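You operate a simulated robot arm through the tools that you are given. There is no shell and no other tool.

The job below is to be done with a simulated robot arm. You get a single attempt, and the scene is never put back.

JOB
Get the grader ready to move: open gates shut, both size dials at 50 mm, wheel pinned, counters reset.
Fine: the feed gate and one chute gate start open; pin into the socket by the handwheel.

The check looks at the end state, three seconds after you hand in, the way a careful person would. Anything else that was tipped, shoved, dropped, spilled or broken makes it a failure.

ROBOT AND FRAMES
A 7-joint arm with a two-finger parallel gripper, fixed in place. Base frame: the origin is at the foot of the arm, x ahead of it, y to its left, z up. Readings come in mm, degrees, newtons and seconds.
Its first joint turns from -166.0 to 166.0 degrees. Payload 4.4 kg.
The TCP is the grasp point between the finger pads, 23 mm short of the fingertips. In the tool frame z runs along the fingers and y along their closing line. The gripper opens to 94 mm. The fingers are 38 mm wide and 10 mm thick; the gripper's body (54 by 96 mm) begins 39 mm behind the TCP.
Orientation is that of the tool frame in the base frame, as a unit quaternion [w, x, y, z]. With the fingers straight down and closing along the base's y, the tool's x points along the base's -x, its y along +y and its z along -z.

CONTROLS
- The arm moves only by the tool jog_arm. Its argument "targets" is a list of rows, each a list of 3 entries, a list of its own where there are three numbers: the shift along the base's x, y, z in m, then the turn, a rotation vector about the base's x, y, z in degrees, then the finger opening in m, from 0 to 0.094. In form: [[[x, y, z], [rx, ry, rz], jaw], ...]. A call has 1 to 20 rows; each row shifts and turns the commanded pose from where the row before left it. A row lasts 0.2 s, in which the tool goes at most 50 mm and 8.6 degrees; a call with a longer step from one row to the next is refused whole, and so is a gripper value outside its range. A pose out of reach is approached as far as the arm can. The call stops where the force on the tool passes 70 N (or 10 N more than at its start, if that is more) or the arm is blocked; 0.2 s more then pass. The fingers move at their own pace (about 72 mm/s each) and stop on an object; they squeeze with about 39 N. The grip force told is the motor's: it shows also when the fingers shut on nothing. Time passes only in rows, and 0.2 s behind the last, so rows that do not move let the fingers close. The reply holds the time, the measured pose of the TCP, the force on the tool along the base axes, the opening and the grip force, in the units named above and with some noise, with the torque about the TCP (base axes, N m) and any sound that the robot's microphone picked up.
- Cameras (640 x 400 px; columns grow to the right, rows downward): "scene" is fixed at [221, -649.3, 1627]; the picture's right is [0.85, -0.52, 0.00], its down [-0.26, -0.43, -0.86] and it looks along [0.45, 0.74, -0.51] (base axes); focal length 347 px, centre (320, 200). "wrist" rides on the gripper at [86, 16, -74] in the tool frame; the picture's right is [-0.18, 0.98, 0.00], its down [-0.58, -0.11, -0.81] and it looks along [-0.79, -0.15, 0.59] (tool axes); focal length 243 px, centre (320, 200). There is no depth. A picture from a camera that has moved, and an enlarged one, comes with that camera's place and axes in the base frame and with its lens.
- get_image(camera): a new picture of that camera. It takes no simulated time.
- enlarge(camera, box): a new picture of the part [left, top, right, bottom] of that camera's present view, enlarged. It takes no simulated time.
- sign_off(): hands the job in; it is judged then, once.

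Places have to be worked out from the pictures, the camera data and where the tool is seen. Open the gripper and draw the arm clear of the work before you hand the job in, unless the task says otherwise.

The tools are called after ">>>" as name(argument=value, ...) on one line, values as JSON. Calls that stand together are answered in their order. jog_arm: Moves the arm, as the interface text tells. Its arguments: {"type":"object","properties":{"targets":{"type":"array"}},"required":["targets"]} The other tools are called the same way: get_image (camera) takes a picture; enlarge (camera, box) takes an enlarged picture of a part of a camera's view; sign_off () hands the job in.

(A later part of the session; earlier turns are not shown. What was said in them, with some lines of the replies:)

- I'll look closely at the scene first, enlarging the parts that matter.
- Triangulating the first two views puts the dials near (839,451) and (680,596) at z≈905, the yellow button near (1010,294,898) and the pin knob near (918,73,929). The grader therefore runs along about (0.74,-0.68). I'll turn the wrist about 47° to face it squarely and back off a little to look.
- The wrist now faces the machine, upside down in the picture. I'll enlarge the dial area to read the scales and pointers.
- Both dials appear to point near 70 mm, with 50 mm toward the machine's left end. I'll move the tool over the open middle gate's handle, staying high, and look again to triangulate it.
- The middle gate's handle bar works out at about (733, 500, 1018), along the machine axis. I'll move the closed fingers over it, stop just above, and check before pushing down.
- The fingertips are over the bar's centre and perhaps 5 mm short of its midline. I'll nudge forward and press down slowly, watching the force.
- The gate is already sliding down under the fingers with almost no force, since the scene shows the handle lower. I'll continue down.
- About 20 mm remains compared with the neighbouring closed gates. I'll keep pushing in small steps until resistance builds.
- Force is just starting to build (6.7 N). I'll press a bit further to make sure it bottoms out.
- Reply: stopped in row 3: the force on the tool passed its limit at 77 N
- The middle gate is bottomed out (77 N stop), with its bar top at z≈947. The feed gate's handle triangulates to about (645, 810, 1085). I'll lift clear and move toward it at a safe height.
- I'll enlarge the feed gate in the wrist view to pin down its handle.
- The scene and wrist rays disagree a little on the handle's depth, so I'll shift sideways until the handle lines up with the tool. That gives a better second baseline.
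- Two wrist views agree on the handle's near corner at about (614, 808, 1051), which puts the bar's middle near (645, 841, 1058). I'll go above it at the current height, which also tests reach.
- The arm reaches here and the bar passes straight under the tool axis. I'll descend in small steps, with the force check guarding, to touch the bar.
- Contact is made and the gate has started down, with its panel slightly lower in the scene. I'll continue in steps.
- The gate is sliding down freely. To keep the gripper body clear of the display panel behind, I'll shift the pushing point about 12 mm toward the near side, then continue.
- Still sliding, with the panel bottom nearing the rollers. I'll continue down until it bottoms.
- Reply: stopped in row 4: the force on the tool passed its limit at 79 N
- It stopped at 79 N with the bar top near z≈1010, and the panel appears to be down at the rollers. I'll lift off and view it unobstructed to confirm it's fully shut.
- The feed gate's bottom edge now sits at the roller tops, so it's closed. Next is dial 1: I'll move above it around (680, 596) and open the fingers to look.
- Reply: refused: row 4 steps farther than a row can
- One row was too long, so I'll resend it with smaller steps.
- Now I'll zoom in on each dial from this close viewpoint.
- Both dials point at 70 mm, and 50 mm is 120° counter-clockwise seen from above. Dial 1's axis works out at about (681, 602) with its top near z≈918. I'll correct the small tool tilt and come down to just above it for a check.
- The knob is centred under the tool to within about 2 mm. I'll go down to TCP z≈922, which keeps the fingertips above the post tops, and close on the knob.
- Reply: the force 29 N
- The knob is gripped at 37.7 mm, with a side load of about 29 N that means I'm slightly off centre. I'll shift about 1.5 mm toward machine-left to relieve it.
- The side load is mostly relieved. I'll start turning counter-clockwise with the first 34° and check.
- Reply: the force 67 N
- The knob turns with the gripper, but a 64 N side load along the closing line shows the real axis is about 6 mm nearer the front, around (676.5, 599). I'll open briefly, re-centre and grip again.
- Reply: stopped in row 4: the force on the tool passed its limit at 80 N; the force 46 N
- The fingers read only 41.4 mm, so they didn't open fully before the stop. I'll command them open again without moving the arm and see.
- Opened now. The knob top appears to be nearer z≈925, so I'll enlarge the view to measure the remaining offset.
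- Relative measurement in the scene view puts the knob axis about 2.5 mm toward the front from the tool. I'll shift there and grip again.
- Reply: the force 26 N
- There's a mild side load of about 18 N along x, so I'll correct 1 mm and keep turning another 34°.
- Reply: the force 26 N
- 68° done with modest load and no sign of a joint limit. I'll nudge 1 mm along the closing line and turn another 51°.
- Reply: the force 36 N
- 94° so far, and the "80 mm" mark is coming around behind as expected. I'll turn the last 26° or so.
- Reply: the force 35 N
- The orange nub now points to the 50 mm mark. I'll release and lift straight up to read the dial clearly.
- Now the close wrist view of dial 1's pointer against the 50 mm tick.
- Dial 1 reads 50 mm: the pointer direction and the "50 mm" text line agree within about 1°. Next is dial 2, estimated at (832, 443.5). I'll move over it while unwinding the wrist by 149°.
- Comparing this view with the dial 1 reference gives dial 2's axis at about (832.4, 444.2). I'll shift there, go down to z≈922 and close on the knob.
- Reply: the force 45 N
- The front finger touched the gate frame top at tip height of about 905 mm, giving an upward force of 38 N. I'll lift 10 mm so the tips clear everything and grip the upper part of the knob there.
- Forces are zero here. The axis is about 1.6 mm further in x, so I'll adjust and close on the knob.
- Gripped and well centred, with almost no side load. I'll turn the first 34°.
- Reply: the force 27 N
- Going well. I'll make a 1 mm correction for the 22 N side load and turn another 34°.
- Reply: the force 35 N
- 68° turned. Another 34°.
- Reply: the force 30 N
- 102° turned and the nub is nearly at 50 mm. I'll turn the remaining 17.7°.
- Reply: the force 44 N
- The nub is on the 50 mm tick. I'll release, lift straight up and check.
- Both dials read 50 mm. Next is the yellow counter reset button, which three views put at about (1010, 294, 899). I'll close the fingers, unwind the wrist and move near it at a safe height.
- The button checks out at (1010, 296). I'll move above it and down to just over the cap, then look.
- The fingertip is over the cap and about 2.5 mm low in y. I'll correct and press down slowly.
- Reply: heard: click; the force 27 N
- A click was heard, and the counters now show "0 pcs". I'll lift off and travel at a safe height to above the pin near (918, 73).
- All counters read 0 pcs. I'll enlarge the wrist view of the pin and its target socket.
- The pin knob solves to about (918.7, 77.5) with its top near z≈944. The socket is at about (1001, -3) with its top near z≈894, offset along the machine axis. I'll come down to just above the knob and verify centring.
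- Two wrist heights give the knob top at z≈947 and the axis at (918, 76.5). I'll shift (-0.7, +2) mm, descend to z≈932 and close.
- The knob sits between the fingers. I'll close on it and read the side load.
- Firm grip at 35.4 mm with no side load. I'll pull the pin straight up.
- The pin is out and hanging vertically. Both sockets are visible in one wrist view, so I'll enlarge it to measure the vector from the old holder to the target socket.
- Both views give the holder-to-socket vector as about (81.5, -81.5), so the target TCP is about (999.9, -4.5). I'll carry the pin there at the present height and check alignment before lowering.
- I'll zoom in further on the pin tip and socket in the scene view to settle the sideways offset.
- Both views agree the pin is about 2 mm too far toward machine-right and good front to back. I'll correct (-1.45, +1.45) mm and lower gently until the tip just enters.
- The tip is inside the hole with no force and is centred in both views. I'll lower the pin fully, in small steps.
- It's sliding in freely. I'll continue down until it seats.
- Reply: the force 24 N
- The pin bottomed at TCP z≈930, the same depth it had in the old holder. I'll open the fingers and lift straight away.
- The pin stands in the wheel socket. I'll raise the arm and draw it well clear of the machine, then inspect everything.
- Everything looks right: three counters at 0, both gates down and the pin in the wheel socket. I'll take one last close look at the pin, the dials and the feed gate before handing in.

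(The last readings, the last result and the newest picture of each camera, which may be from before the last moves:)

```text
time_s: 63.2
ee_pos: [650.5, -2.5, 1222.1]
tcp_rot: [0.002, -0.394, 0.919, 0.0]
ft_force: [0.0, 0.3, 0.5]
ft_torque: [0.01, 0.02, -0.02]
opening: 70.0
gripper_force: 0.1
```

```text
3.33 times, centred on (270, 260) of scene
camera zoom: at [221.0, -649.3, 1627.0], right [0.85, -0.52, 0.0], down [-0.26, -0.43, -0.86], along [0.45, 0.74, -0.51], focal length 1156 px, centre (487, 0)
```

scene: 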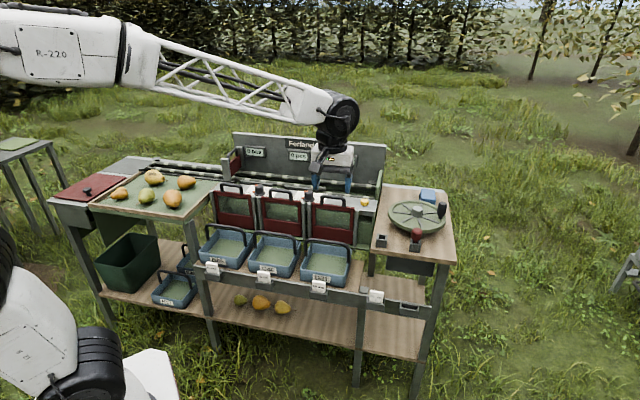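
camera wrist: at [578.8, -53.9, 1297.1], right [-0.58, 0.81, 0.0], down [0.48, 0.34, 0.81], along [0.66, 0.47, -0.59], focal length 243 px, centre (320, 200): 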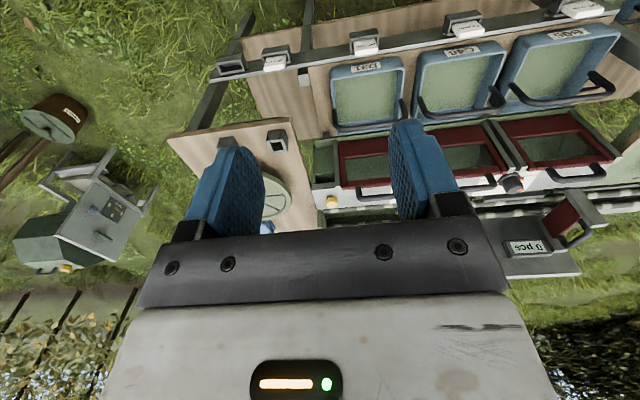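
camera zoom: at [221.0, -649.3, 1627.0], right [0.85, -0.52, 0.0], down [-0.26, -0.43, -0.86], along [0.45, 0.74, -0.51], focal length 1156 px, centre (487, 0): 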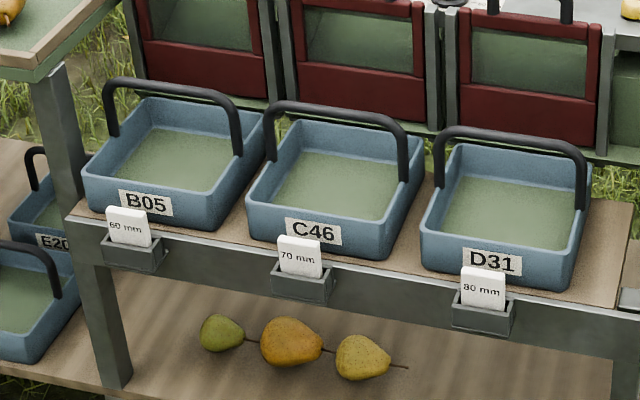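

All the job items check out:
- Feed gate and middle chute gate are shut.
- Both dials read 50 mm.
- The pin is seated in the socket by the handwheel.
- All counters read 0 pcs.

The gripper is open and well clear of the machine, and nothing else looks disturbed, so I'm handing in.

>>> sign_off()

```text
The job is handed in.
```

The grader is ready to move, and I've handed the job in. In the last pictures before hand-in, everything looked as asked:

- **Gates:** I pushed the feed gate and the middle chute gate down to their stops. The other two chute gates were already shut.
- **Size dials:** both were at 70 mm and now point at 50 mm, within a degree or two as far as I can measure.
- **Wheel pin:** it is out of its holder and in the socket by the handwheel, seated to the same depth as before. It may lean very slightly in the hole.
- **Counters:** I pressed the yellow button and heard a click. All three displays read 0 pcs.

While gripping the dials, the fingers pressed on the gate frame next to dial 2 (about 38 N) and may have rubbed the frame or posts by dial 1. I saw nothing moved or marked there. The bins, fruit and size cards looked undisturbed. The arm is clear of the machine with its gripper open.
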